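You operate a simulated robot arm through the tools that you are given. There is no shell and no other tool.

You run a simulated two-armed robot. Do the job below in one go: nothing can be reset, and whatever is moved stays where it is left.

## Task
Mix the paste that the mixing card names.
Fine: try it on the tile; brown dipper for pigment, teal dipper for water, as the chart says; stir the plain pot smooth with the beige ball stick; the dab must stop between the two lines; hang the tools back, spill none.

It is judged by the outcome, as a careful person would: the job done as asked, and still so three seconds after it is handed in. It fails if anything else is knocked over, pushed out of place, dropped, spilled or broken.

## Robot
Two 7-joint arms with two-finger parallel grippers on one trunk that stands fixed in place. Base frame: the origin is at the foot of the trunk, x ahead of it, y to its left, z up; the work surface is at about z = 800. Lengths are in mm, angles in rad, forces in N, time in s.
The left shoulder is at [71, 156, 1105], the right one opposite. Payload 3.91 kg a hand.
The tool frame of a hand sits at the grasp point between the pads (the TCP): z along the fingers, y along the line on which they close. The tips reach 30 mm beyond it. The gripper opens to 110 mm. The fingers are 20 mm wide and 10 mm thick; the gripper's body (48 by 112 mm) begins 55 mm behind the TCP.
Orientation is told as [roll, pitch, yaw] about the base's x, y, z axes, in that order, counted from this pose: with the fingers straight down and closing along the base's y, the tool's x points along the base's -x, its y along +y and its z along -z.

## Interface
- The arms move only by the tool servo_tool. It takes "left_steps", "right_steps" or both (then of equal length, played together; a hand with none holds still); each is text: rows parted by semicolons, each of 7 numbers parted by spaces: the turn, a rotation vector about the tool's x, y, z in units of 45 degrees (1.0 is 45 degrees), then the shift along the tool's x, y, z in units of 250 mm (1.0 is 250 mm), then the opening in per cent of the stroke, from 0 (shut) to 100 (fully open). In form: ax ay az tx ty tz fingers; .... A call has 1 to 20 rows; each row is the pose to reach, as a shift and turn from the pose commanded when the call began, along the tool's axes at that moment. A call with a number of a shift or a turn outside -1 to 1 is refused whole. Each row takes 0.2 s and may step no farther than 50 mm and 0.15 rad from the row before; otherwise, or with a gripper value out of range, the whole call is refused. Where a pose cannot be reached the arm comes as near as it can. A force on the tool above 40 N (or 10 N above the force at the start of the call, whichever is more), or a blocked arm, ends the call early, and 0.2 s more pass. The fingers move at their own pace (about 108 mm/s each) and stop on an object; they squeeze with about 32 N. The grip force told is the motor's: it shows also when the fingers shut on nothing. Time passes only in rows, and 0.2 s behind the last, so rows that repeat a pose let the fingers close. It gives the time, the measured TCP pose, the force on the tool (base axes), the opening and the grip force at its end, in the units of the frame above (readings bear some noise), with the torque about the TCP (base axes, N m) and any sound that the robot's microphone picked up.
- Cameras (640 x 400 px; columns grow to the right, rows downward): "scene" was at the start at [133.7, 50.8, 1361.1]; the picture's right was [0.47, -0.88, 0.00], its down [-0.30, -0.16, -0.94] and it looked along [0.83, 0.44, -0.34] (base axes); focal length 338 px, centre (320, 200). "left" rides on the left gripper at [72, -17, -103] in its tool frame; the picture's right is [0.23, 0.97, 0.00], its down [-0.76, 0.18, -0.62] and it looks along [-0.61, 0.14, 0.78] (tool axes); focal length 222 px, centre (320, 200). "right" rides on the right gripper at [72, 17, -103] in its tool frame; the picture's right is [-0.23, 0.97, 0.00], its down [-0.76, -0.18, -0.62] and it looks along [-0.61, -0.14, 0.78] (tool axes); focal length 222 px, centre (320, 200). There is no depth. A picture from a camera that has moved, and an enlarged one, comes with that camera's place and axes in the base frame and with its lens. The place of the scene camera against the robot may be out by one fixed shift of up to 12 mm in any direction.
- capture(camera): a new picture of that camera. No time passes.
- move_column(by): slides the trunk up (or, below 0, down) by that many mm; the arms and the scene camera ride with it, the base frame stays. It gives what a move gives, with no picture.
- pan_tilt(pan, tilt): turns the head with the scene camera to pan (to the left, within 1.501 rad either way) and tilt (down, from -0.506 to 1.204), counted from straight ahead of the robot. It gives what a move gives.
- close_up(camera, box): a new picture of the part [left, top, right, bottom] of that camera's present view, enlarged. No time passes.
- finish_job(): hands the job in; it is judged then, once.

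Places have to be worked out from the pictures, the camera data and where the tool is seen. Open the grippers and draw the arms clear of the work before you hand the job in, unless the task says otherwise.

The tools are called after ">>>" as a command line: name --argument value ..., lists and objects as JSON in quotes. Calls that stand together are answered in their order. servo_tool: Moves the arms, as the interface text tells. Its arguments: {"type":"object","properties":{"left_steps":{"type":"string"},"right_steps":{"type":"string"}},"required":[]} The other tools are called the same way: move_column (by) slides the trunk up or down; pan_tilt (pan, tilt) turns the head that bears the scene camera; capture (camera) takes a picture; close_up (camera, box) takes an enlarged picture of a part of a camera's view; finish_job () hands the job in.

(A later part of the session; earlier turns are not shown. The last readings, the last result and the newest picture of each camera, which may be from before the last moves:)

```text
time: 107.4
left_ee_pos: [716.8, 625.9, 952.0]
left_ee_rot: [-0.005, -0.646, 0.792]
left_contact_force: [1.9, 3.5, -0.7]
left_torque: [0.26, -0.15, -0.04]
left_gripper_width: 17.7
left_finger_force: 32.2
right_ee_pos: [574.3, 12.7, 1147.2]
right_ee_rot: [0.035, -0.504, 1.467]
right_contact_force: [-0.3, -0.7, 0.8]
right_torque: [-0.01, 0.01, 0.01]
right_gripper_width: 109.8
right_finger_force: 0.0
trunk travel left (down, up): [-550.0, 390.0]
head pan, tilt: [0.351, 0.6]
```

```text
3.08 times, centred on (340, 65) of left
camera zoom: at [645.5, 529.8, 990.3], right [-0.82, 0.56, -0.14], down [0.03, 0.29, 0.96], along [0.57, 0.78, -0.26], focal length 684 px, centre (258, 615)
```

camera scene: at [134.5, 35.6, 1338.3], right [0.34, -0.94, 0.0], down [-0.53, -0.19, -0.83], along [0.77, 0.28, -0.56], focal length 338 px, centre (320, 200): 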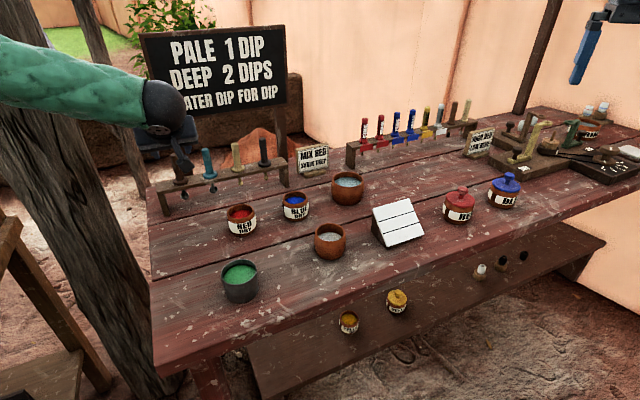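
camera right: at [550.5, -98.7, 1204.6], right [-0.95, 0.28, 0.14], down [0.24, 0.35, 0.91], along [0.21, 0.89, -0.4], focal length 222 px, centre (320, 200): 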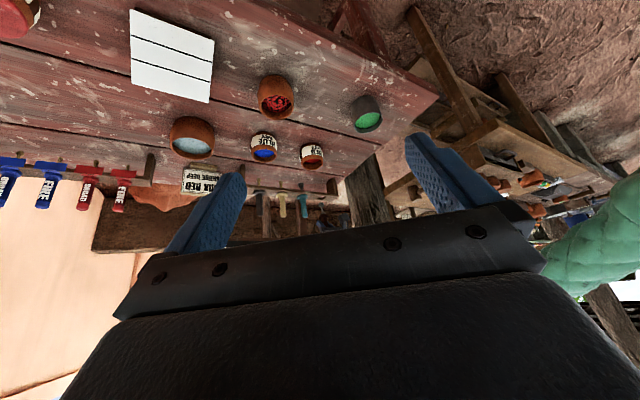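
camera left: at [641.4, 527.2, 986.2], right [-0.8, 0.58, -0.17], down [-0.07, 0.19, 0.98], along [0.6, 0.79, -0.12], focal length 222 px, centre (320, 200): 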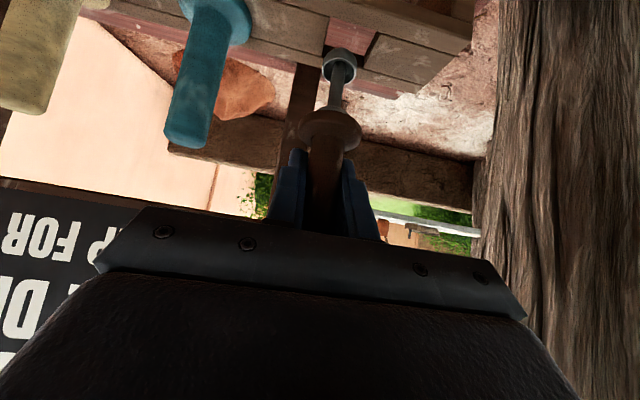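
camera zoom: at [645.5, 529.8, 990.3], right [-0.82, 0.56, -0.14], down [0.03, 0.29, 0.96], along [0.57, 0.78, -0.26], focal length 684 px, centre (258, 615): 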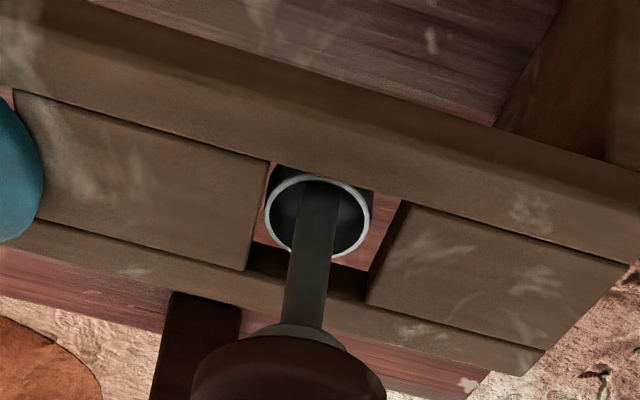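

The rim is just inside the hole with a light side force (1.9, 3.5) pushing toward +y, so I am a little too near. I shift about 1.6 mm that way and check the force.

>>> servo_tool --left_steps "0 0 0 -0.0023 0.0014 0.0017 0; 0 0 0 -0.0045 0.0028 0.0034 0; 0 0 0 -0.0045 0.0028 0.0034 0"

>>> servo_tool --left_steps "0 0 0 0.0048 0 0.0064 0; 0 0 0 0.0096 0 0.0128 0; 0 0 0 0.0096 0 0.0128 0"

>>> close_up --camera "left" --box '[240, 0, 440, 130]'

```text
time: 108.2
left_ee_pos: [718.1, 627.2, 951.7]
left_ee_rot: [-0.005, -0.646, 0.793]
left_contact_force: [-0.4, -0.3, -0.4]
left_torque: [0.03, 0.01, -0.02]
left_gripper_width: 17.9
left_finger_force: 32.3
right_ee_pos: [574.2, 13.1, 1148.5]
right_ee_rot: [0.034, -0.504, 1.467]
right_contact_force: [0.4, 0.0, -1.0]
right_torque: [0.0, 0.0, -0.03]
right_gripper_width: 110.1
right_finger_force: 0.0
trunk travel left (down, up): [-550.0, 390.0]
head pan, tilt: [0.351, 0.6]
```

```text
time: 109.0
left_ee_pos: [717.5, 626.8, 947.6]
left_ee_rot: [-0.006, -0.645, 0.791]
left_contact_force: [-0.4, 0.3, 0.0]
left_torque: [-0.03, -0.02, 0.0]
left_gripper_width: 17.7
left_finger_force: 31.4
right_ee_pos: [574.4, 12.0, 1148.6]
right_ee_rot: [0.035, -0.505, 1.468]
right_contact_force: [-0.3, 0.2, -0.3]
right_torque: [-0.03, -0.02, 0.02]
right_gripper_width: 110.3
right_finger_force: 0.1
trunk travel left (down, up): [-550.0, 390.0]
head pan, tilt: [0.351, 0.6]
```

```text
3.08 times, centred on (340, 65) of left
camera zoom: at [645.8, 530.7, 986.3], right [-0.82, 0.56, -0.14], down [0.03, 0.29, 0.96], along [0.57, 0.78, -0.26], focal length 684 px, centre (258, 615)
```

zoom: 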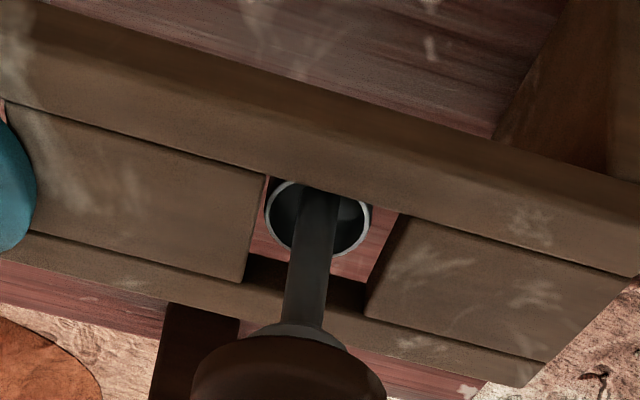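

Force is zero again and the cup is inside the hole. I continue down gently.

>>> servo_tool --left_steps "0 0 0 0.0072 0 0.0096 0; 0 0 0 0.0144 0 0.0192 0; 0 0 0 0.0216 0 0.0288 0; 0 0 0 0.0289 0 0.0384 0"

>>> servo_tool --left_steps "0 0 0 0.0072 0 0.0096 0; 0 0 0 0.0144 0 0.0192 0; 0 0 0 0.0216 0 0.0288 0"

>>> close_up --camera "right" --box '[295, 185, 345, 220]'

```text
time: 110.0
left_ee_pos: [717.5, 626.4, 938.4]
left_ee_rot: [-0.006, -0.647, 0.793]
left_contact_force: [0.4, 0.7, 1.2]
left_torque: [0.0, 0.02, 0.02]
left_gripper_width: 17.7
left_finger_force: 31.6
right_ee_pos: [574.1, 12.5, 1149.0]
right_ee_rot: [0.034, -0.504, 1.468]
right_contact_force: [-0.2, 0.5, 0.4]
right_torque: [-0.01, -0.02, -0.02]
right_gripper_width: 109.7
right_finger_force: 0.0
trunk travel left (down, up): [-550.0, 390.0]
head pan, tilt: [0.351, 0.6]
```

```text
time: 110.8
left_ee_pos: [717.5, 629.2, 927.5]
left_ee_rot: [-0.005, -0.645, 0.794]
left_contact_force: [-0.1, -0.1, -0.1]
left_torque: [0.01, 0.02, 0.01]
left_gripper_width: 17.6
left_finger_force: 31.7
right_ee_pos: [574.9, 12.6, 1148.3]
right_ee_rot: [0.035, -0.505, 1.467]
right_contact_force: [-0.2, 1.0, 0.0]
right_torque: [-0.02, 0.0, -0.02]
right_gripper_width: 109.9
right_finger_force: 0.1
trunk travel left (down, up): [-550.0, 390.0]
head pan, tilt: [0.351, 0.6]
```

```text
11.43 times, centred on (320, 202) of right
camera zoom: at [549.3, -99.2, 1205.2], right [-0.95, 0.28, 0.14], down [0.24, 0.35, 0.91], along [0.21, 0.89, -0.4], focal length 2538 px, centre (320, 171)
```

zoom: 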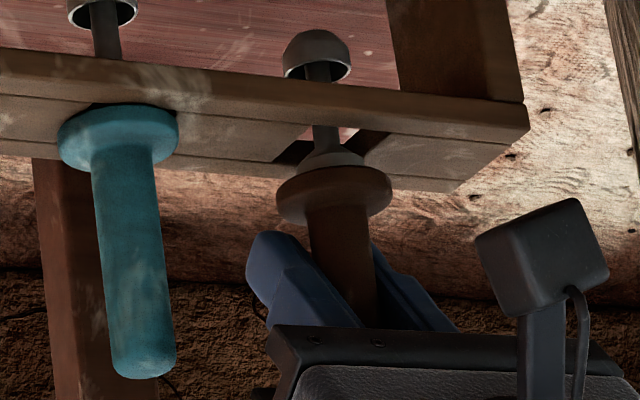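

The cup is through, and a cone under the flange will centre it. About 14 mm remain; I go down 12 mm more.

>>> servo_tool --left_steps "0 0 0 0.0072 0 0.0096 0; 0 0 0 0.0144 0 0.0192 0; 0 0 0 0.0216 0 0.0288 0; 0 0 0 0.0289 0 0.0384 0; 0 0 0 0.0289 0 0.0384 0"

>>> close_up --camera "right" --box '[295, 185, 345, 220]'

```text
time: 112.0
left_ee_pos: [718.8, 627.9, 915.0]
left_ee_rot: [-0.005, -0.649, 0.794]
left_contact_force: [1.5, 0.0, 0.2]
left_torque: [-0.02, -0.03, -0.04]
left_gripper_width: 17.7
left_finger_force: 31.9
right_ee_pos: [573.5, 12.3, 1148.3]
right_ee_rot: [0.034, -0.505, 1.467]
right_contact_force: [-0.5, 0.0, -0.6]
right_torque: [-0.01, -0.02, -0.01]
right_gripper_width: 110.0
right_finger_force: 0.0
trunk travel left (down, up): [-550.0, 390.0]
head pan, tilt: [0.351, 0.6]
```

```text
11.43 times, centred on (320, 202) of right
camera zoom: at [549.2, -99.3, 1205.3], right [-0.95, 0.28, 0.14], down [0.24, 0.35, 0.91], along [0.21, 0.89, -0.4], focal length 2538 px, centre (320, 171)
```

zoom: 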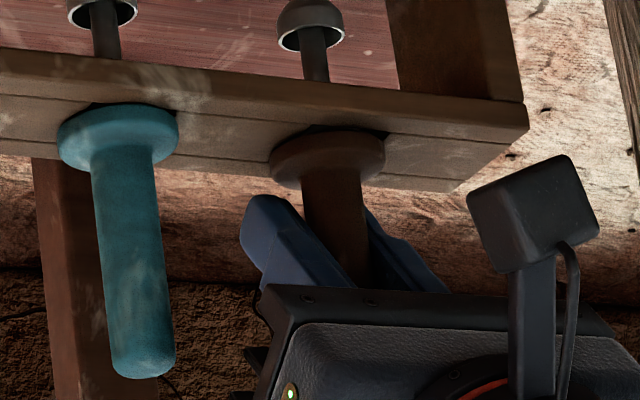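

The flange is practically seated. I lower 2 mm more, then open the fingers.

>>> servo_tool --left_steps "0 0 0 0.0024 0 0.0032 0; 0 0 0 0.0043 0 0.0058 0; 0 0 0 0.0043 0 0.0058 0"

>>> servo_tool --left_steps "0 0 0 0 0 0 15; 0 0 0 0 0 0 25; 0 0 0 0 0 0 40; 0 0 0 0 0 0 50; 0 0 0 0 0 0 50"

>>> close_up --camera "right" --box '[295, 185, 345, 220]'

>>> capture --camera "left"

```text
time: 112.8
left_ee_pos: [717.4, 628.0, 915.2]
left_ee_rot: [-0.007, -0.649, 0.794]
left_contact_force: [1.8, 2.0, 9.6]
left_torque: [0.2, -0.09, -0.02]
left_gripper_width: 17.8
left_finger_force: 31.9
right_ee_pos: [573.9, 13.6, 1149.3]
right_ee_rot: [0.034, -0.505, 1.466]
right_contact_force: [0.6, 0.1, 0.0]
right_torque: [0.02, 0.02, 0.02]
right_gripper_width: 109.9
right_finger_force: 0.0
trunk travel left (down, up): [-550.0, 390.0]
head pan, tilt: [0.351, 0.6]
```

```text
time: 114.0
left_ee_pos: [717.8, 627.7, 914.6]
left_ee_rot: [-0.005, -0.647, 0.792]
left_contact_force: [0.3, -0.3, -0.2]
left_torque: [0.02, 0.0, -0.01]
left_gripper_width: 54.9
left_finger_force: 0.1
right_ee_pos: [574.2, 12.6, 1148.4]
right_ee_rot: [0.036, -0.505, 1.47]
right_contact_force: [-0.1, 0.1, -0.3]
right_torque: [-0.02, 0.03, -0.03]
right_gripper_width: 110.1
right_finger_force: 0.0
trunk travel left (down, up): [-550.0, 390.0]
head pan, tilt: [0.351, 0.6]
```

```text
11.43 times, centred on (320, 202) of right
camera zoom: at [549.2, -99.3, 1205.3], right [-0.95, 0.28, 0.14], down [0.24, 0.35, 0.91], along [0.21, 0.89, -0.4], focal length 2538 px, centre (320, 171)
```

zoom: 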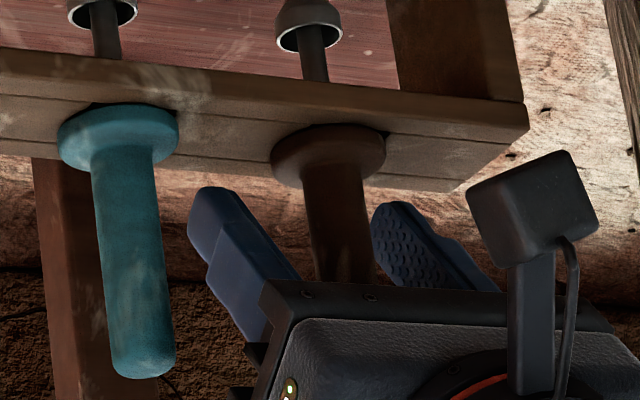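

```text
taken
camera left: at [646.2, 531.4, 952.6], right [-0.82, 0.56, -0.14], down [0.03, 0.29, 0.96], along [0.57, 0.78, -0.26], focal length 222 px, centre (320, 200)
```

left: 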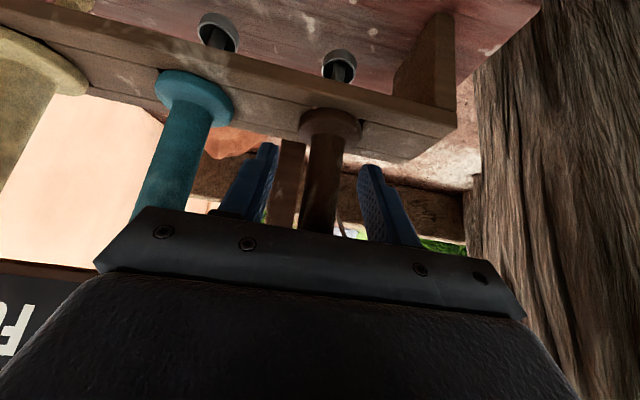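

The brown dipper hangs in its hole again. I back the hand off along the fingers, then set up the same leaned pre-grasp for the teal dipper at about (769.5, 574.8).

>>> servo_tool --left_steps "0 0 0 0 0 -0.08 50; 0 0 0 0 0 -0.16 50; 0 0 0 0 0 -0.24 50; 0 0 0 0 0 -0.32 50; 0 0 0 0 0 -0.4 50; 0 0 0 0 0 -0.44 50; 0 0 0 0 0 -0.44 50"

>>> close_up --camera "scene" --box '[140, 120, 300, 240]'

>>> servo_tool --left_steps "0 -0.045 0 0.0145 -0.074 -0.0024 50; 0 -0.09 0 0.029 -0.148 -0.0048 50; 0 -0.135 0 0.0435 -0.223 -0.0071 50; 0 -0.179 0 0.058 -0.297 -0.0095 50; 0 -0.179 0 0.058 -0.297 -0.0095 50"

>>> capture --camera "left"

```text
time: 115.6
left_ee_pos: [670.9, 580.3, 1001.9]
left_ee_rot: [-0.006, -0.646, 0.792]
left_contact_force: [0.3, -0.2, 0.4]
left_torque: [-0.01, -0.01, 0.0]
left_gripper_width: 54.9
left_finger_force: 0.0
right_ee_pos: [574.6, 13.4, 1147.5]
right_ee_rot: [0.036, -0.504, 1.468]
right_contact_force: [-0.3, 0.2, -0.2]
right_torque: [0.01, 0.01, -0.02]
right_gripper_width: 110.1
right_finger_force: 0.0
trunk travel left (down, up): [-550.0, 390.0]
head pan, tilt: [0.351, 0.6]
```

```text
3.33 times, centred on (220, 180) of scene
camera zoom: at [134.6, 37.3, 1338.2], right [0.34, -0.94, 0.0], down [-0.53, -0.19, -0.82], along [0.77, 0.28, -0.57], focal length 1127 px, centre (653, 267)
```

zoom: 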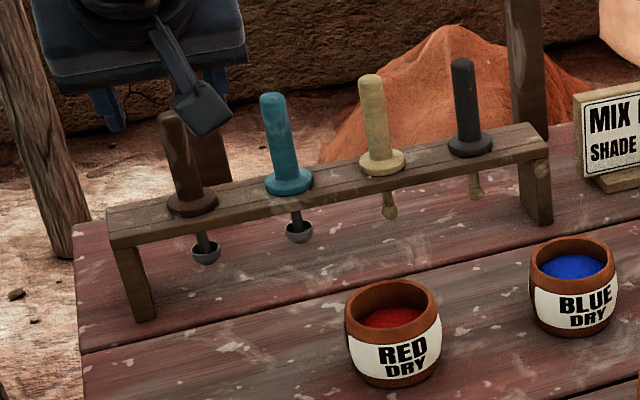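

```text
time: 116.8
left_ee_pos: [713.8, 521.2, 994.4]
left_ee_rot: [-0.007, -0.788, 0.798]
left_contact_force: [0.3, 0.0, -0.4]
left_torque: [0.0, 0.01, -0.02]
left_gripper_width: 54.8
left_finger_force: 0.0
right_ee_pos: [574.4, 12.9, 1147.6]
right_ee_rot: [0.033, -0.504, 1.468]
right_contact_force: [-0.1, 0.1, 0.1]
right_torque: [-0.02, -0.01, -0.02]
right_gripper_width: 110.2
right_finger_force: 0.0
trunk travel left (down, up): [-550.0, 390.0]
head pan, tilt: [0.351, 0.6]
```

```text
taken
camera left: at [639.0, 420.8, 1015.3], right [-0.8, 0.57, -0.17], down [-0.06, 0.2, 0.98], along [0.59, 0.8, -0.12], focal length 222 px, centre (320, 200)
```

left: 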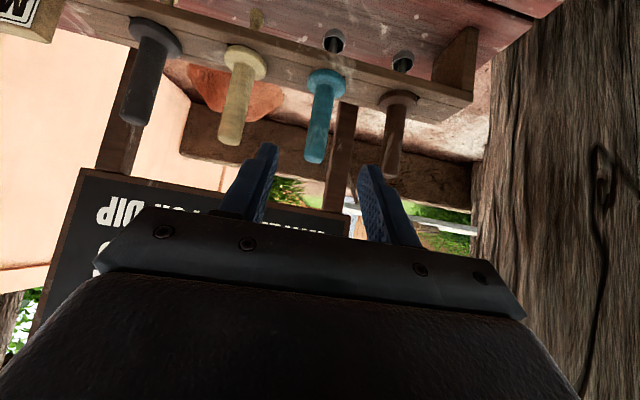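

Brown is back properly. The teal handle lies straight ahead of the fingers; I advance 108 mm and close on it.

>>> servo_tool --left_steps "0 0 0 0 0 0.08 50; 0 0 0 0 0 0.16 50; 0 0 0 0 0 0.24 50; 0 0 0 0 0 0.32 50; 0 0 0 0 0 0.4 50; 0 0 0 0 0 0.434 50; 0 0 0 0 0 0.434 50"

>>> close_up --camera "right" --box '[275, 185, 335, 225]'

>>> capture --camera "left"

```text
time: 118.4
left_ee_pos: [767.9, 573.3, 918.4]
left_ee_rot: [-0.007, -0.786, 0.794]
left_contact_force: [0.2, 0.5, -0.9]
left_torque: [0.01, 0.0, -0.02]
left_gripper_width: 55.0
left_finger_force: 0.1
right_ee_pos: [574.2, 13.7, 1147.8]
right_ee_rot: [0.035, -0.503, 1.469]
right_contact_force: [-0.2, 0.6, -0.1]
right_torque: [0.03, 0.01, -0.02]
right_gripper_width: 110.2
right_finger_force: 0.1
trunk travel left (down, up): [-550.0, 390.0]
head pan, tilt: [0.351, 0.6]
```

```text
10.00 times, centred on (305, 205) of right
camera zoom: at [549.2, -99.2, 1205.3], right [-0.95, 0.28, 0.14], down [0.24, 0.35, 0.91], along [0.21, 0.89, -0.4], focal length 2221 px, centre (470, 150)
```

zoom: 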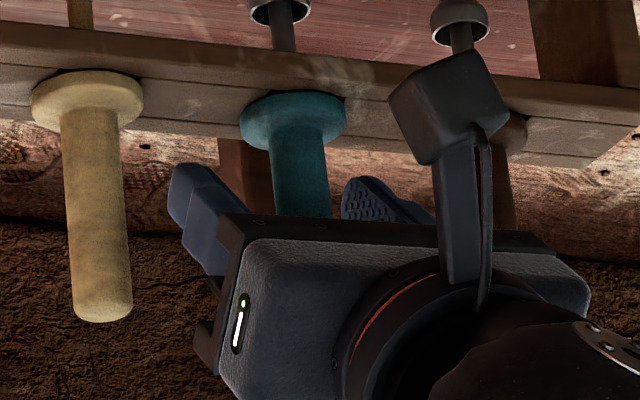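

```text
taken
camera left: at [692.6, 473.9, 939.9], right [-0.8, 0.57, -0.17], down [-0.06, 0.2, 0.98], along [0.59, 0.8, -0.12], focal length 222 px, centre (320, 200)
```

left: 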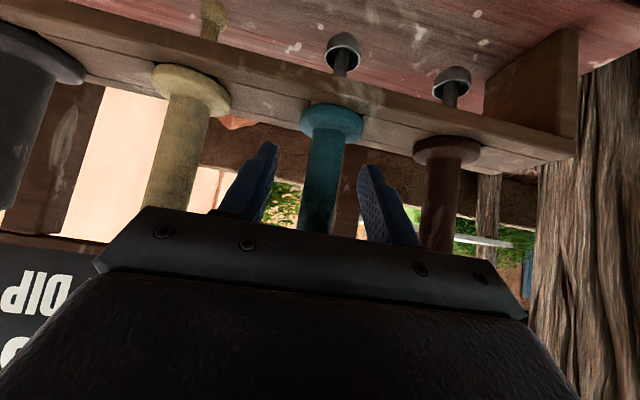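

Handle is well between the fingers. I close, then lift slowly with a force watch.

>>> servo_tool --left_steps "0 0 0 0 0 0 0; 0 0 0 0 0 0 0; 0 0 0 0 0 0 0; 0 0 0 0 0 0 0"

>>> close_up --camera "left" --box '[260, 0, 400, 150]'

>>> servo_tool --left_steps "0 0 0 -0.0141 0 -0.0141 0; 0 0 0 -0.0283 0 -0.0283 0; 0 0 0 -0.0424 0 -0.0424 0; 0 0 0 -0.0566 0 -0.0566 0; 0 0 0 -0.0707 0 -0.0707 0; 0 0 0 -0.0849 0 -0.0849 0; 0 0 0 -0.099 0 -0.099 0; 0 0 0 -0.113 0 -0.113 0; 0 0 0 -0.127 0 -0.127 0; 0 0 0 -0.1414 0 -0.1414 0; 0 0 0 -0.1697 0 -0.1697 0; 0 0 0 -0.1697 0 -0.1697 0"

>>> close_up --camera "right" --box '[275, 185, 345, 225]'

>>> close_up --camera "left" --box '[260, 0, 400, 150]'

```text
time: 119.4
left_ee_pos: [766.6, 573.0, 918.2]
left_ee_rot: [-0.007, -0.788, 0.794]
left_contact_force: [-0.4, 0.6, 0.8]
left_torque: [0.03, 0.02, -0.03]
left_gripper_width: 17.5
left_finger_force: 32.1
right_ee_pos: [574.6, 13.4, 1148.6]
right_ee_rot: [0.035, -0.505, 1.467]
right_contact_force: [-0.9, 0.3, 0.1]
right_torque: [0.0, 0.04, 0.04]
right_gripper_width: 110.1
right_finger_force: 0.0
trunk travel left (down, up): [-550.0, 390.0]
head pan, tilt: [0.351, 0.6]
```

```text
2.67 times, centred on (330, 75) of left
camera zoom: at [692.6, 473.8, 939.9], right [-0.8, 0.57, -0.17], down [-0.06, 0.2, 0.98], along [0.59, 0.8, -0.12], focal length 592 px, centre (293, 533)
```

zoom: 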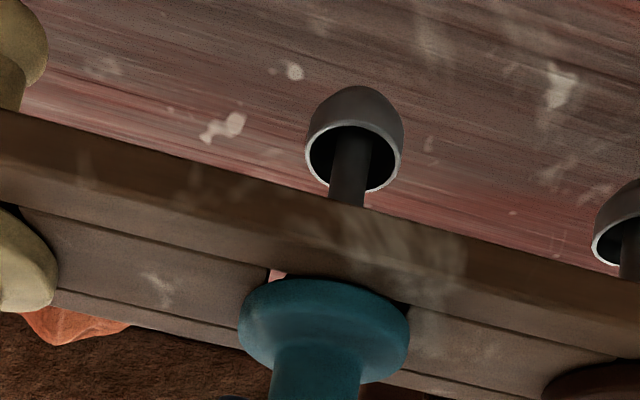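

```text
time: 122.0
left_ee_pos: [770.1, 573.9, 977.8]
left_ee_rot: [-0.007, -0.787, 0.793]
left_contact_force: [0.2, -0.2, -0.7]
left_torque: [0.01, -0.04, 0.0]
left_gripper_width: 17.4
left_finger_force: 32.1
right_ee_pos: [575.7, 12.8, 1149.1]
right_ee_rot: [0.035, -0.504, 1.466]
right_contact_force: [0.2, -0.5, -0.5]
right_torque: [0.0, -0.02, -0.01]
right_gripper_width: 110.2
right_finger_force: 0.0
trunk travel left (down, up): [-550.0, 390.0]
head pan, tilt: [0.351, 0.6]
```

```text
9.14 times, centred on (310, 205) of right
camera zoom: at [549.5, -99.1, 1205.2], right [-0.95, 0.28, 0.14], down [0.24, 0.35, 0.91], along [0.21, 0.89, -0.4], focal length 2031 px, centre (411, 154)
```

zoom: 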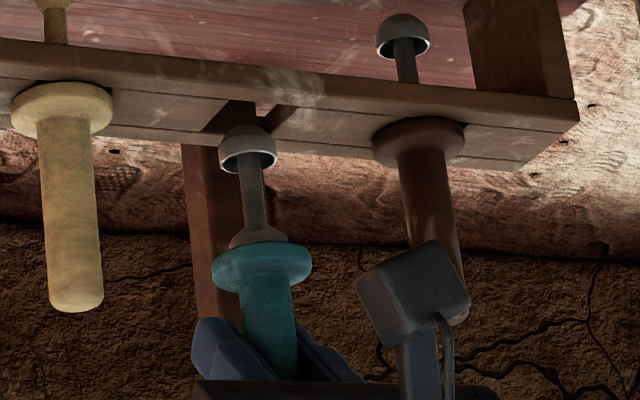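

```text
2.67 times, centred on (330, 75) of left
camera zoom: at [694.8, 474.0, 998.7], right [-0.8, 0.57, -0.17], down [-0.06, 0.2, 0.98], along [0.59, 0.8, -0.12], focal length 592 px, centre (293, 533)
```

zoom: 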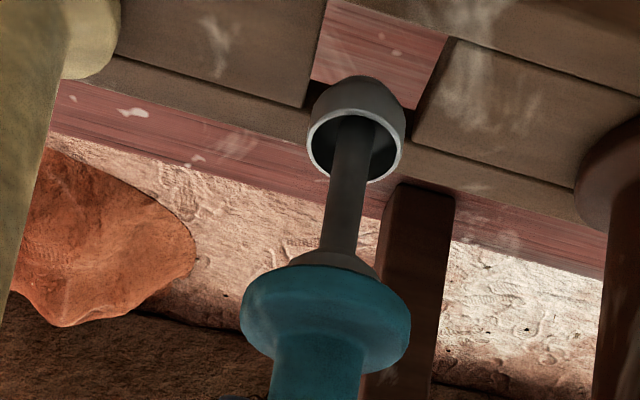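

Teal is lifted, vertical within a couple of degrees, and its cup lies about 9 mm ahead of the TCP. I raise it and at the same time draw the right hand away to leave room at the pots.

>>> servo_tool --left_steps "0 0 0 -0.03 0 -0.03 0; 0 0 0 -0.06 0 -0.06 0; 0 0 0 -0.09 0 -0.09 0; 0 0 0 -0.12 0 -0.12 0; 0 0 0 -0.15 0 -0.15 0; 0 0 0 -0.18 0 -0.18 0; 0 0 0 -0.2125 0 -0.2118 0" --right_steps "0 0 0 0.11 -0.013 -0.06 100; 0 0 0 0.22 -0.026 -0.121 100; 0 0 0 0.33 -0.039 -0.181 100; 0 0 0 0.44 -0.052 -0.242 100; 0 0 0 0.55 -0.065 -0.302 100; 0 0 0 0.66 -0.078 -0.363 100; 0 0 0 0.767 -0.09 -0.423 100"

>>> close_up --camera "left" --box '[260, 0, 400, 150]'

```text
time: 123.6
left_ee_pos: [768.9, 576.3, 1050.2]
left_ee_rot: [-0.007, -0.785, 0.795]
left_contact_force: [-0.2, 0.7, -1.7]
left_torque: [0.01, 0.01, 0.01]
left_gripper_width: 17.5
left_finger_force: 32.4
right_ee_pos: [521.5, -143.7, 1175.9]
right_ee_rot: [0.041, -0.503, 1.46]
right_contact_force: [-0.4, 0.8, -0.5]
right_torque: [-0.02, 0.02, -0.02]
right_gripper_width: 109.8
right_finger_force: 0.1
right hand out of reach, approached as far as the arm can: row 1, 2, 3, 4, 5, 6, 7
trunk travel left (down, up): [-550.0, 390.0]
head pan, tilt: [0.351, 0.6]
```

```text
2.67 times, centred on (330, 75) of left
camera zoom: at [693.8, 476.9, 1072.3], right [-0.8, 0.57, -0.17], down [-0.06, 0.2, 0.98], along [0.59, 0.8, -0.12], focal length 592 px, centre (293, 533)
```

zoom: 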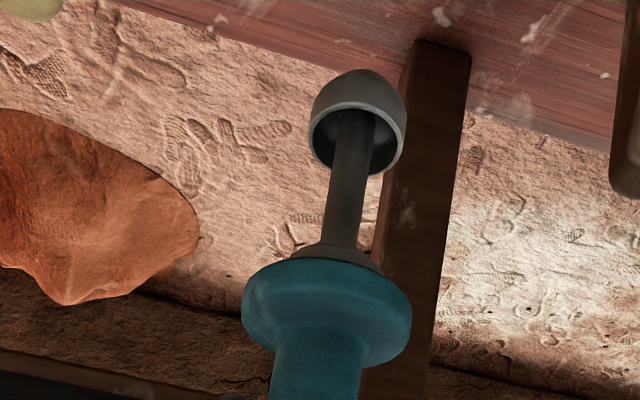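

The teal handle seems to creep slightly in the grip. I pause a moment and check whether it is stable at rest.

>>> servo_tool --left_steps "0 0 0 0 0 0 0; 0 0 0 0 0 0 0; 0 0 0 0 0 0 0; 0 0 0 0 0 0 0; 0 0 0 0 0 0 0; 0 0 0 0 0 0 0; 0 0 0 0 0 0 0; 0 0 0 0 0 0 0; 0 0 0 0 0 0 0; 0 0 0 0 0 0 0"

>>> close_up --camera "left" --box '[260, 0, 400, 150]'

```text
time: 125.8
left_ee_pos: [768.2, 574.3, 1052.5]
left_ee_rot: [-0.007, -0.788, 0.793]
left_contact_force: [0.1, -0.7, -0.6]
left_torque: [0.01, 0.0, 0.01]
left_gripper_width: 17.6
left_finger_force: 31.9
right_ee_pos: [522.3, -144.5, 1175.9]
right_ee_rot: [0.038, -0.504, 1.46]
right_contact_force: [0.7, 0.2, 0.5]
right_torque: [0.02, 0.03, 0.06]
right_gripper_width: 110.0
right_finger_force: 0.1
trunk travel left (down, up): [-550.0, 390.0]
head pan, tilt: [0.351, 0.6]
```

```text
2.67 times, centred on (330, 75) of left
camera zoom: at [693.3, 475.1, 1073.7], right [-0.8, 0.57, -0.17], down [-0.06, 0.2, 0.98], along [0.59, 0.8, -0.12], focal length 592 px, centre (293, 533)
```

zoom: 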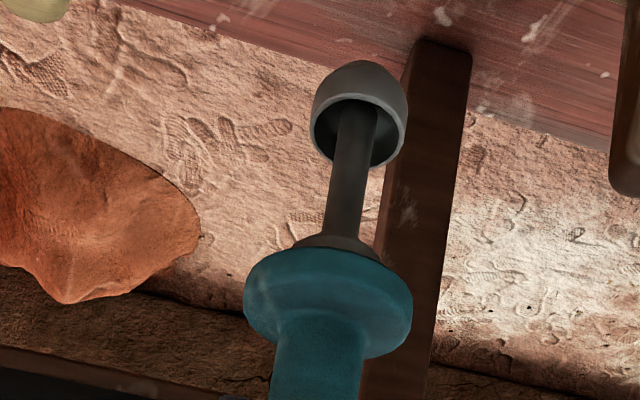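

It slid about 2 mm in 2 s. I check once more whether it goes on sliding.

>>> servo_tool --left_steps "0 0 0 0 0 0 0; 0 0 0 0 0 0 0; 0 0 0 0 0 0 0; 0 0 0 0 0 0 0; 0 0 0 0 0 0 0"

>>> close_up --camera "left" --box '[260, 0, 400, 150]'

>>> capture --camera "left"

```text
time: 127.0
left_ee_pos: [767.3, 573.8, 1052.4]
left_ee_rot: [-0.007, -0.787, 0.793]
left_contact_force: [-0.6, -0.3, -0.4]
left_torque: [0.0, 0.0, 0.05]
left_gripper_width: 17.4
left_finger_force: 31.8
right_ee_pos: [520.9, -145.1, 1175.0]
right_ee_rot: [0.039, -0.505, 1.461]
right_contact_force: [0.0, 0.2, -0.2]
right_torque: [-0.03, 0.01, -0.03]
right_gripper_width: 109.9
right_finger_force: 0.1
trunk travel left (down, up): [-550.0, 390.0]
head pan, tilt: [0.351, 0.6]
```

```text
2.67 times, centred on (330, 75) of left
camera zoom: at [693.2, 475.1, 1073.7], right [-0.8, 0.57, -0.17], down [-0.06, 0.2, 0.98], along [0.59, 0.8, -0.12], focal length 592 px, centre (293, 533)
```

zoom: 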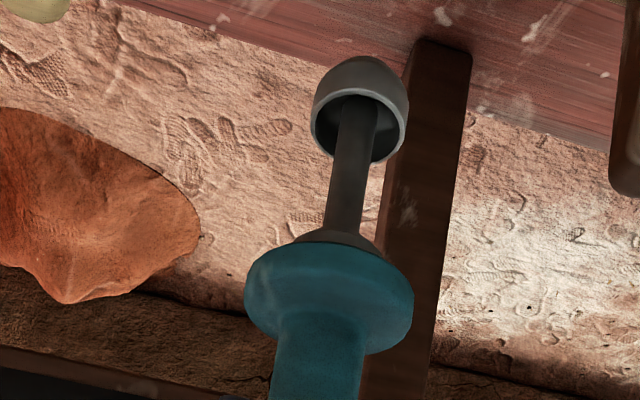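

```text
taken
camera left: at [693.2, 475.1, 1073.7], right [-0.8, 0.57, -0.17], down [-0.06, 0.2, 0.98], along [0.59, 0.8, -0.12], focal length 222 px, centre (320, 200)
```

left: 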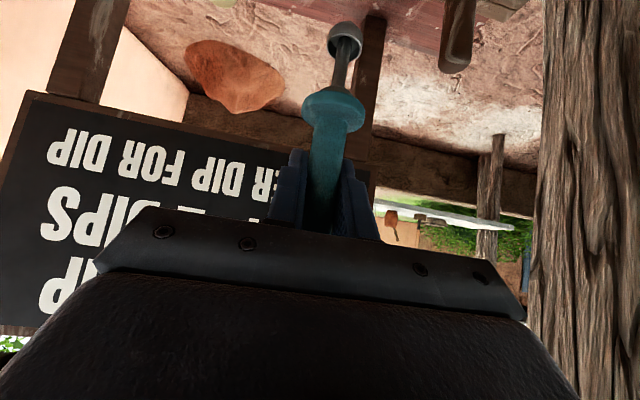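

It creeps toward the place where I had held the brown one (which was stable). I wait a bit more to see it settle.

>>> servo_tool --left_steps "0 0 0 0 0 0 0; 0 0 0 0 0 0 0; 0 0 0 0 0 0 0; 0 0 0 0 0 0 0; 0 0 0 0 0 0 0; 0 0 0 0 0 0 0; 0 0 0 0 0 0 0; 0 0 0 0 0 0 0; 0 0 0 0 0 0 0; 0 0 0 0 0 0 0; 0 0 0 0 0 0 0; 0 0 0 0 0 0 0; 0 0 0 0 0 0 0; 0 0 0 0 0 0 0; 0 0 0 0 0 0 0"

>>> close_up --camera "left" --box '[260, 0, 400, 150]'

```text
time: 130.2
left_ee_pos: [767.0, 575.2, 1051.9]
left_ee_rot: [-0.006, -0.786, 0.793]
left_contact_force: [-0.8, 1.1, 0.2]
left_torque: [0.01, -0.03, 0.02]
left_gripper_width: 17.7
left_finger_force: 31.7
right_ee_pos: [519.6, -145.1, 1176.3]
right_ee_rot: [0.039, -0.505, 1.462]
right_contact_force: [0.5, 0.0, -0.2]
right_torque: [0.02, -0.01, -0.02]
right_gripper_width: 110.0
right_finger_force: 0.0
trunk travel left (down, up): [-550.0, 390.0]
head pan, tilt: [0.351, 0.6]
```

```text
2.67 times, centred on (330, 75) of left
camera zoom: at [693.3, 475.1, 1073.7], right [-0.8, 0.57, -0.17], down [-0.06, 0.2, 0.98], along [0.59, 0.8, -0.12], focal length 592 px, centre (293, 533)
```

zoom: 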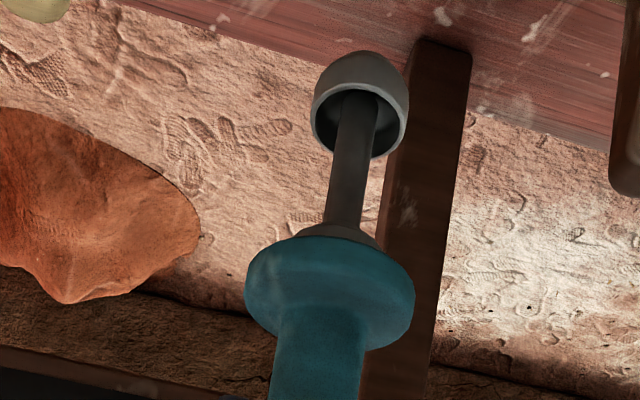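

The sliding is dying out, near the height where brown was stable. I carry the teal dipper round in front of the rack and over the water bowl.

>>> servo_tool --left_steps "0 0 0 0.049 -0.067 -0.056 0; 0 0 0 0.098 -0.133 -0.112 0; 0 0 0 0.147 -0.2 -0.168 0; 0 0 0 0.197 -0.267 -0.223 0; 0 0 0 0.246 -0.334 -0.279 0; 0 0 0 0.295 -0.4 -0.335 0; 0 0 0 0.344 -0.467 -0.391 0"

>>> servo_tool --left_steps "0 0 0 0.0096 -0.097 -0.0097 0; 0 0 0 0.019 -0.194 -0.019 0; 0 0 0 0.0287 -0.29 -0.029 0; 0 0 0 0.038 -0.387 -0.0387 0; 0 0 0 0.048 -0.484 -0.048 0; 0 0 0 0.057 -0.581 -0.058 0; 0 0 0 0.067 -0.677 -0.068 0; 0 0 0 0.0764 -0.774 -0.077 0; 0 0 0 0.086 -0.871 -0.087 0; 0 0 0 0.086 -0.871 -0.087 0"

>>> capture --camera "left"

>>> capture --camera "scene"

```text
time: 131.8
left_ee_pos: [762.3, 399.0, 1062.2]
left_ee_rot: [-0.007, -0.787, 0.795]
left_contact_force: [-0.1, 0.0, -0.3]
left_torque: [0.03, 0.01, 0.03]
left_gripper_width: 17.4
left_finger_force: 31.4
right_ee_pos: [520.3, -145.7, 1175.0]
right_ee_rot: [0.038, -0.504, 1.46]
right_contact_force: [-0.4, 0.3, 1.2]
right_torque: [0.0, 0.0, 0.01]
right_gripper_width: 109.9
right_finger_force: 0.0
trunk travel left (down, up): [-550.0, 390.0]
head pan, tilt: [0.351, 0.6]
```

```text
time: 134.0
left_ee_pos: [893.6, 224.9, 1064.6]
left_ee_rot: [-0.006, -0.787, 0.794]
left_contact_force: [-0.1, 0.6, 0.1]
left_torque: [0.0, 0.05, 0.0]
left_gripper_width: 17.5
left_finger_force: 31.3
right_ee_pos: [519.4, -144.9, 1176.9]
right_ee_rot: [0.039, -0.504, 1.462]
right_contact_force: [0.0, 1.0, 0.6]
right_torque: [0.04, 0.0, -0.04]
right_gripper_width: 109.8
right_finger_force: 0.0
trunk travel left (down, up): [-550.0, 390.0]
head pan, tilt: [0.351, 0.6]
```

```text
taken
camera left: at [818.8, 125.1, 1086.2], right [-0.8, 0.57, -0.17], down [-0.06, 0.2, 0.98], along [0.59, 0.8, -0.12], focal length 222 px, centre (320, 200)
```

left: 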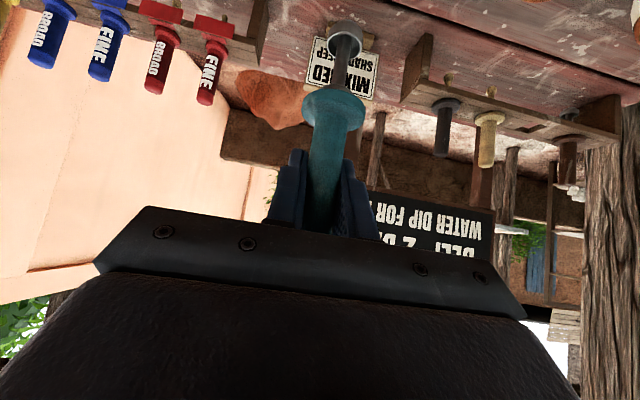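

```text
taken
camera scene: at [133.6, 37.0, 1338.4], right [0.34, -0.94, 0.0], down [-0.53, -0.19, -0.83], along [0.78, 0.28, -0.56], focal length 338 px, centre (320, 200)
```

scene: 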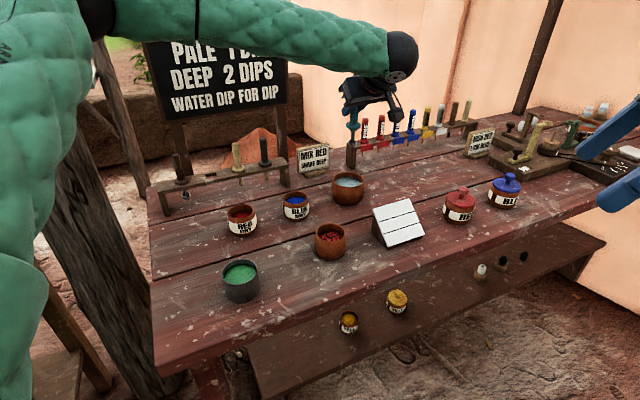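

>>> close_up --camera "scene" --box '[300, 110, 400, 210]'

>>> close_up --camera "left" --box '[260, 0, 400, 150]'

```text
4.00 times, centred on (350, 160) of scene
camera zoom: at [133.6, 37.0, 1338.4], right [0.34, -0.94, 0.0], down [-0.53, -0.19, -0.83], along [0.78, 0.28, -0.56], focal length 1352 px, centre (200, 360)
```

zoom: 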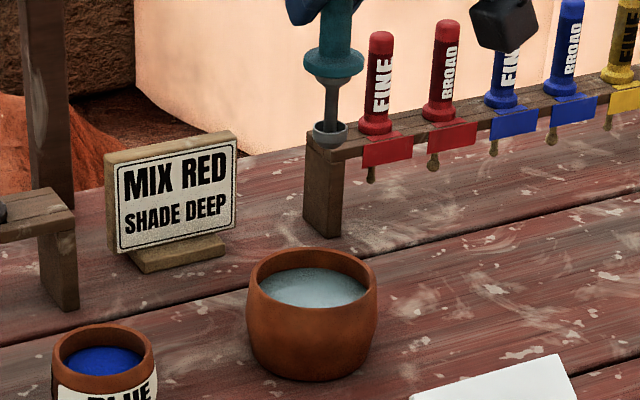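

```text
2.67 times, centred on (330, 75) of left
camera zoom: at [818.8, 125.1, 1086.2], right [-0.8, 0.57, -0.17], down [-0.06, 0.2, 0.98], along [0.59, 0.8, -0.12], focal length 592 px, centre (293, 533)
```

zoom: 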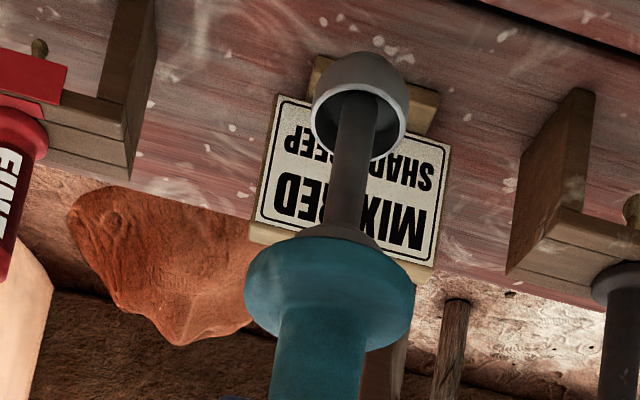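

The cup is about 6 mm right of the bowl's centre line, so I shift left and lower it slowly into the water.

>>> servo_tool --left_steps "0 0 0 -0.005 0.011 0.005 0; 0 0 0 -0.009 0.0217 0.009 0; 0 0 0 0.0618 0.0217 0.0796 0; 0 0 0 0.1325 0.0217 0.1502 0; 0 0 0 0.2033 0.0217 0.2208 0; 0 0 0 0.2457 0.0217 0.2632 0; 0 0 0 0.274 0.0217 0.2914 0; 0 0 0 0.2966 0.0217 0.314 0; 0 0 0 0.3193 0.0217 0.3366 0; 0 0 0 0.3419 0.0217 0.3592 0; 0 0 0 0.3617 0.0217 0.379 0; 0 0 0 0.3776 0.0217 0.3948 0; 0 0 0 0.3776 0.0217 0.3948 0"

>>> close_up --camera "scene" --box '[290, 110, 410, 210]'

```text
time: 136.8
left_ee_pos: [882.7, 244.6, 937.9]
left_ee_rot: [-0.007, -0.788, 0.795]
left_contact_force: [-0.5, 0.3, -0.8]
left_torque: [-0.01, 0.01, -0.01]
left_gripper_width: 17.7
left_finger_force: 32.0
left hand out of reach, approached as far as the arm can: row 7, 8, 9, 10, 11, 12, 13
right_ee_pos: [519.9, -146.4, 1175.8]
right_ee_rot: [0.038, -0.504, 1.461]
right_contact_force: [0.2, -0.2, -0.4]
right_torque: [0.0, -0.01, 0.02]
right_gripper_width: 110.1
right_finger_force: 0.1
trunk travel left (down, up): [-550.0, 390.0]
head pan, tilt: [0.351, 0.6]
```

```text
4.00 times, centred on (350, 160) of scene
camera zoom: at [134.7, 36.9, 1338.2], right [0.34, -0.94, 0.0], down [-0.53, -0.19, -0.82], along [0.77, 0.28, -0.57], focal length 1352 px, centre (200, 360)
```

zoom: 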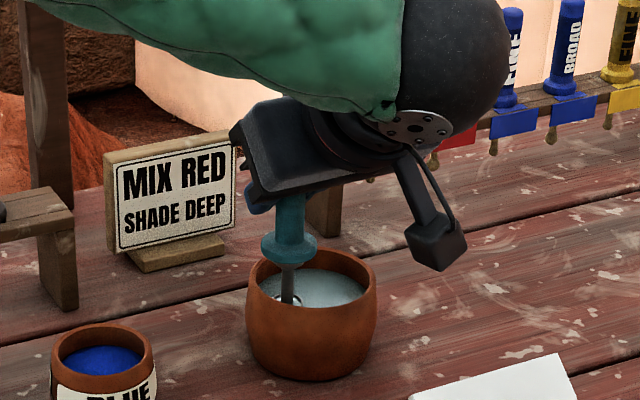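

The arm ran out of reach at this heading and drifted left inside the bowl, without contact. I lift straight up first and look at the cup.

>>> servo_tool --left_steps "0 0 0 -0.0142 0 -0.0141 0; 0 0 0 -0.0283 0 -0.0282 0; 0 0 0 -0.0425 0 -0.0424 0; 0 0 0 -0.0566 0 -0.0565 0; 0 0 0 -0.085 0 -0.0847 0; 0 0 0 -0.113 0 -0.113 0; 0 0 0 -0.147 0 -0.147 0; 0 0 0 -0.181 0 -0.181 0; 0 0 0 -0.181 0 -0.181 0"

>>> close_up --camera "scene" --box '[290, 110, 410, 210]'

>>> close_up --camera "left" --box '[280, 0, 400, 100]'

```text
time: 138.8
left_ee_pos: [882.7, 242.6, 1001.4]
left_ee_rot: [-0.004, -0.786, 0.796]
left_contact_force: [0.2, 0.9, -0.3]
left_torque: [-0.01, 0.01, 0.02]
left_gripper_width: 17.4
left_finger_force: 32.5
right_ee_pos: [520.9, -144.0, 1176.0]
right_ee_rot: [0.039, -0.505, 1.461]
right_contact_force: [-0.1, 0.7, 0.7]
right_torque: [0.02, 0.04, -0.01]
right_gripper_width: 109.9
right_finger_force: 0.0
trunk travel left (down, up): [-550.0, 390.0]
head pan, tilt: [0.351, 0.6]
```

```text
4.00 times, centred on (350, 160) of scene
camera zoom: at [134.9, 37.0, 1338.2], right [0.34, -0.94, 0.0], down [-0.53, -0.19, -0.82], along [0.77, 0.28, -0.57], focal length 1352 px, centre (200, 360)
```

zoom: 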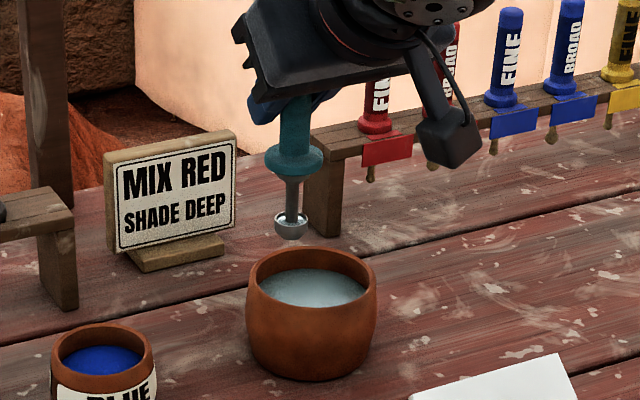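

```text
4.00 times, centred on (340, 50) of left
camera zoom: at [808.3, 144.1, 1022.6], right [-0.8, 0.57, -0.16], down [-0.06, 0.2, 0.98], along [0.59, 0.8, -0.12], focal length 888 px, centre (240, 800)
```

zoom: 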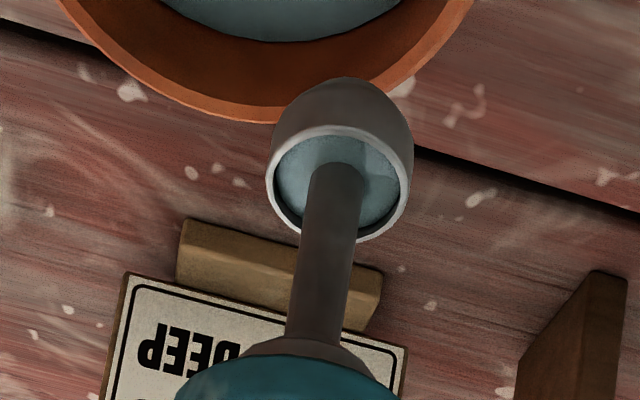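

The cup is full of water. I carry it slowly and level to the plain pot.

>>> servo_tool --left_steps "0 0 0 0.0091 0.0097 -0.0103 0; 0 0 0 0.0273 0.0292 -0.0308 0; 0 0 0 0.0546 0.0584 -0.0616 0; 0 0 0 0.0819 0.0877 -0.0923 0; 0 0 0 0.1092 0.1169 -0.1231 0; 0 0 0 0.1365 0.1461 -0.1539 0; 0 0 0 0.1638 0.1753 -0.1847 0; 0 0 0 0.1911 0.2045 -0.2155 0; 0 0 0 0.2184 0.2338 -0.2462 0; 0 0 0 0.2457 0.263 -0.277 0; 0 0 0 0.273 0.2922 -0.3078 0; 0 0 0 0.3003 0.3214 -0.3386 0; 0 0 0 0.3276 0.3506 -0.3694 0; 0 0 0 0.3549 0.3799 -0.4001 0; 0 0 0 0.3822 0.4091 -0.4309 0; 0 0 0 0.4095 0.4383 -0.4617 0; 0 0 0 0.4323 0.4627 -0.4874 0; 0 0 0 0.4459 0.4773 -0.5027 0; 0 0 0 0.455 0.487 -0.513 0; 0 0 0 0.455 0.487 -0.513 0"

>>> close_up --camera "scene" --box '[270, 140, 390, 270]'

>>> close_up --camera "left" --box '[260, 0, 400, 150]'

```text
time: 143.0
left_ee_pos: [674.0, 207.3, 1010.9]
left_ee_rot: [-0.007, -0.787, 0.795]
left_contact_force: [-1.2, 0.4, -0.7]
left_torque: [0.01, 0.0, -0.01]
left_gripper_width: 17.6
left_finger_force: 31.9
right_ee_pos: [520.3, -146.0, 1175.1]
right_ee_rot: [0.038, -0.504, 1.461]
right_contact_force: [0.2, -0.4, 0.1]
right_torque: [-0.03, 0.01, -0.03]
right_gripper_width: 109.8
right_finger_force: 0.1
trunk travel left (down, up): [-550.0, 390.0]
head pan, tilt: [0.351, 0.6]
```

```text
3.08 times, centred on (330, 205) of scene
camera zoom: at [134.7, 37.0, 1338.2], right [0.34, -0.94, 0.0], down [-0.53, -0.19, -0.82], along [0.77, 0.28, -0.57], focal length 1040 px, centre (289, 185)
```

zoom: 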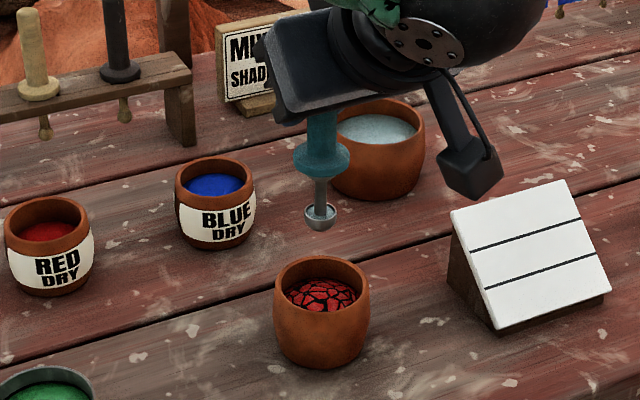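

```text
2.67 times, centred on (330, 75) of left
camera zoom: at [600.0, 108.6, 1032.6], right [-0.8, 0.57, -0.17], down [-0.06, 0.2, 0.98], along [0.59, 0.8, -0.12], focal length 592 px, centre (293, 533)
```

zoom: 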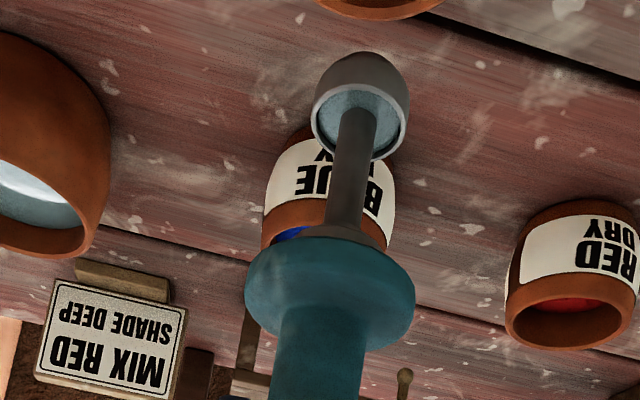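

Aligned over the pot as before and no more creep. I pour with the same arcs.

>>> servo_tool --left_steps "0.0204 0.0939 -0.0761 -0.0185 0.0207 0.0207 0; 0.0408 0.1878 -0.1523 -0.0341 0.042 0.043 0; 0.0613 0.2816 -0.2284 -0.0468 0.0638 0.0668 0; 0.0817 0.3755 -0.3045 -0.0564 0.0859 0.0916 0; 0.1021 0.4694 -0.3807 -0.0627 0.1081 0.1174 0; 0.1225 0.5633 -0.4568 -0.0658 0.1301 0.144 0; 0.1429 0.6572 -0.5329 -0.0657 0.1518 0.1709 0; 0.1634 0.7511 -0.6091 -0.0622 0.173 0.1981 0"

>>> close_up --camera "scene" --box '[270, 140, 390, 270]'

>>> servo_tool --left_steps "0.0204 0.0939 -0.0761 -0.0185 0.0207 0.0207 0; 0.0408 0.1878 -0.1523 -0.0341 0.042 0.043 0; 0.0613 0.2816 -0.2284 -0.0468 0.0638 0.0668 0; 0.0817 0.3755 -0.3045 -0.0564 0.0859 0.0916 0; 0.1021 0.4694 -0.3807 -0.0627 0.1081 0.1174 0; 0.1225 0.5633 -0.4568 -0.0658 0.1301 0.144 0; 0.1429 0.6572 -0.5329 -0.0657 0.1518 0.1709 0; 0.1634 0.7511 -0.6091 -0.0622 0.173 0.1981 0; 0.1634 0.7511 -0.6091 -0.0622 0.173 0.1981 0"

>>> close_up --camera "left" --box '[280, 10, 420, 150]'

>>> close_up --camera "scene" --box '[270, 160, 390, 270]'

```text
time: 144.8
left_ee_pos: [674.8, 270.5, 987.1]
left_ee_rot: [-0.33, -0.112, 1.2]
left_contact_force: [0.8, 0.3, -1.3]
left_torque: [0.01, 0.04, 0.03]
left_gripper_width: 17.5
left_finger_force: 31.9
right_ee_pos: [520.0, -143.6, 1175.3]
right_ee_rot: [0.038, -0.501, 1.462]
right_contact_force: [0.4, 1.2, -0.3]
right_torque: [0.0, -0.03, -0.01]
right_gripper_width: 109.9
right_finger_force: 0.1
trunk travel left (down, up): [-550.0, 390.0]
head pan, tilt: [0.351, 0.6]
```

```text
3.08 times, centred on (330, 205) of scene
camera zoom: at [134.4, 37.9, 1338.3], right [0.34, -0.94, 0.0], down [-0.53, -0.19, -0.82], along [0.77, 0.28, -0.57], focal length 1040 px, centre (289, 185)
```

zoom: 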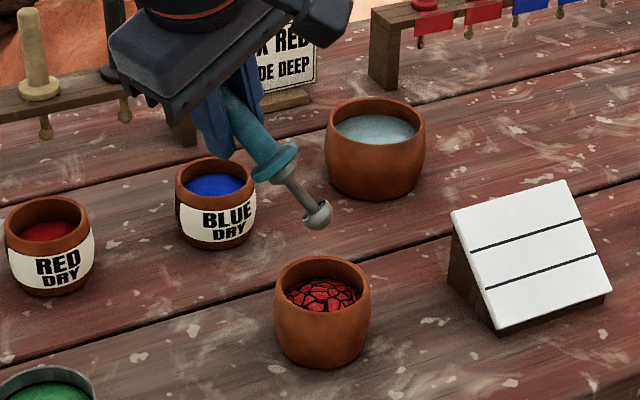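

```text
time: 146.8
left_ee_pos: [661.3, 300.2, 928.5]
left_ee_rot: [-0.403, 0.61, 1.439]
left_contact_force: [-0.7, -0.4, -0.1]
left_torque: [0.02, -0.01, 0.0]
left_gripper_width: 17.5
left_finger_force: 32.2
right_ee_pos: [520.8, -146.4, 1175.6]
right_ee_rot: [0.037, -0.507, 1.461]
right_contact_force: [-0.5, -0.8, 0.1]
right_torque: [0.0, 0.02, 0.03]
right_gripper_width: 109.9
right_finger_force: 0.1
trunk travel left (down, up): [-550.0, 390.0]
head pan, tilt: [0.351, 0.6]
```

```text
2.86 times, centred on (350, 80) of left
camera zoom: at [638.3, 303.3, 1052.2], right [-0.94, -0.28, -0.18], down [-0.28, 0.96, -0.02], along [0.18, 0.03, -0.98], focal length 635 px, centre (234, 543)
```

zoom: 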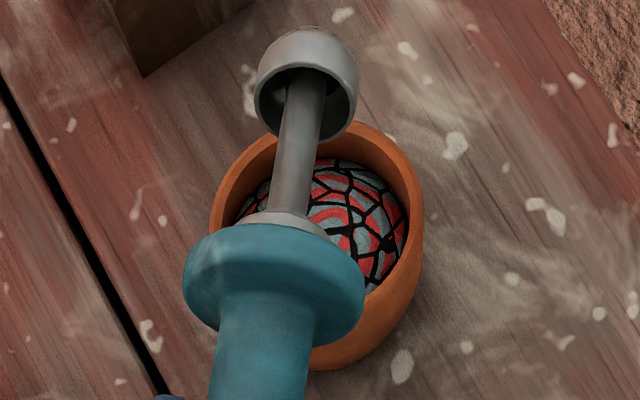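

```text
3.64 times, centred on (330, 215) of scene
camera zoom: at [134.5, 36.5, 1338.3], right [0.34, -0.94, 0.0], down [-0.53, -0.19, -0.82], along [0.77, 0.28, -0.57], focal length 1229 px, centre (284, 146)
```

zoom: 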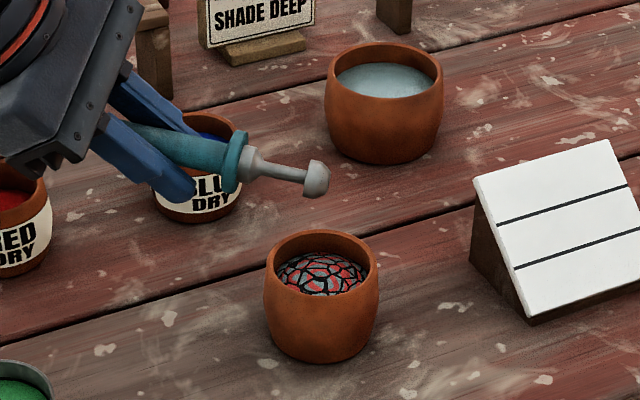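

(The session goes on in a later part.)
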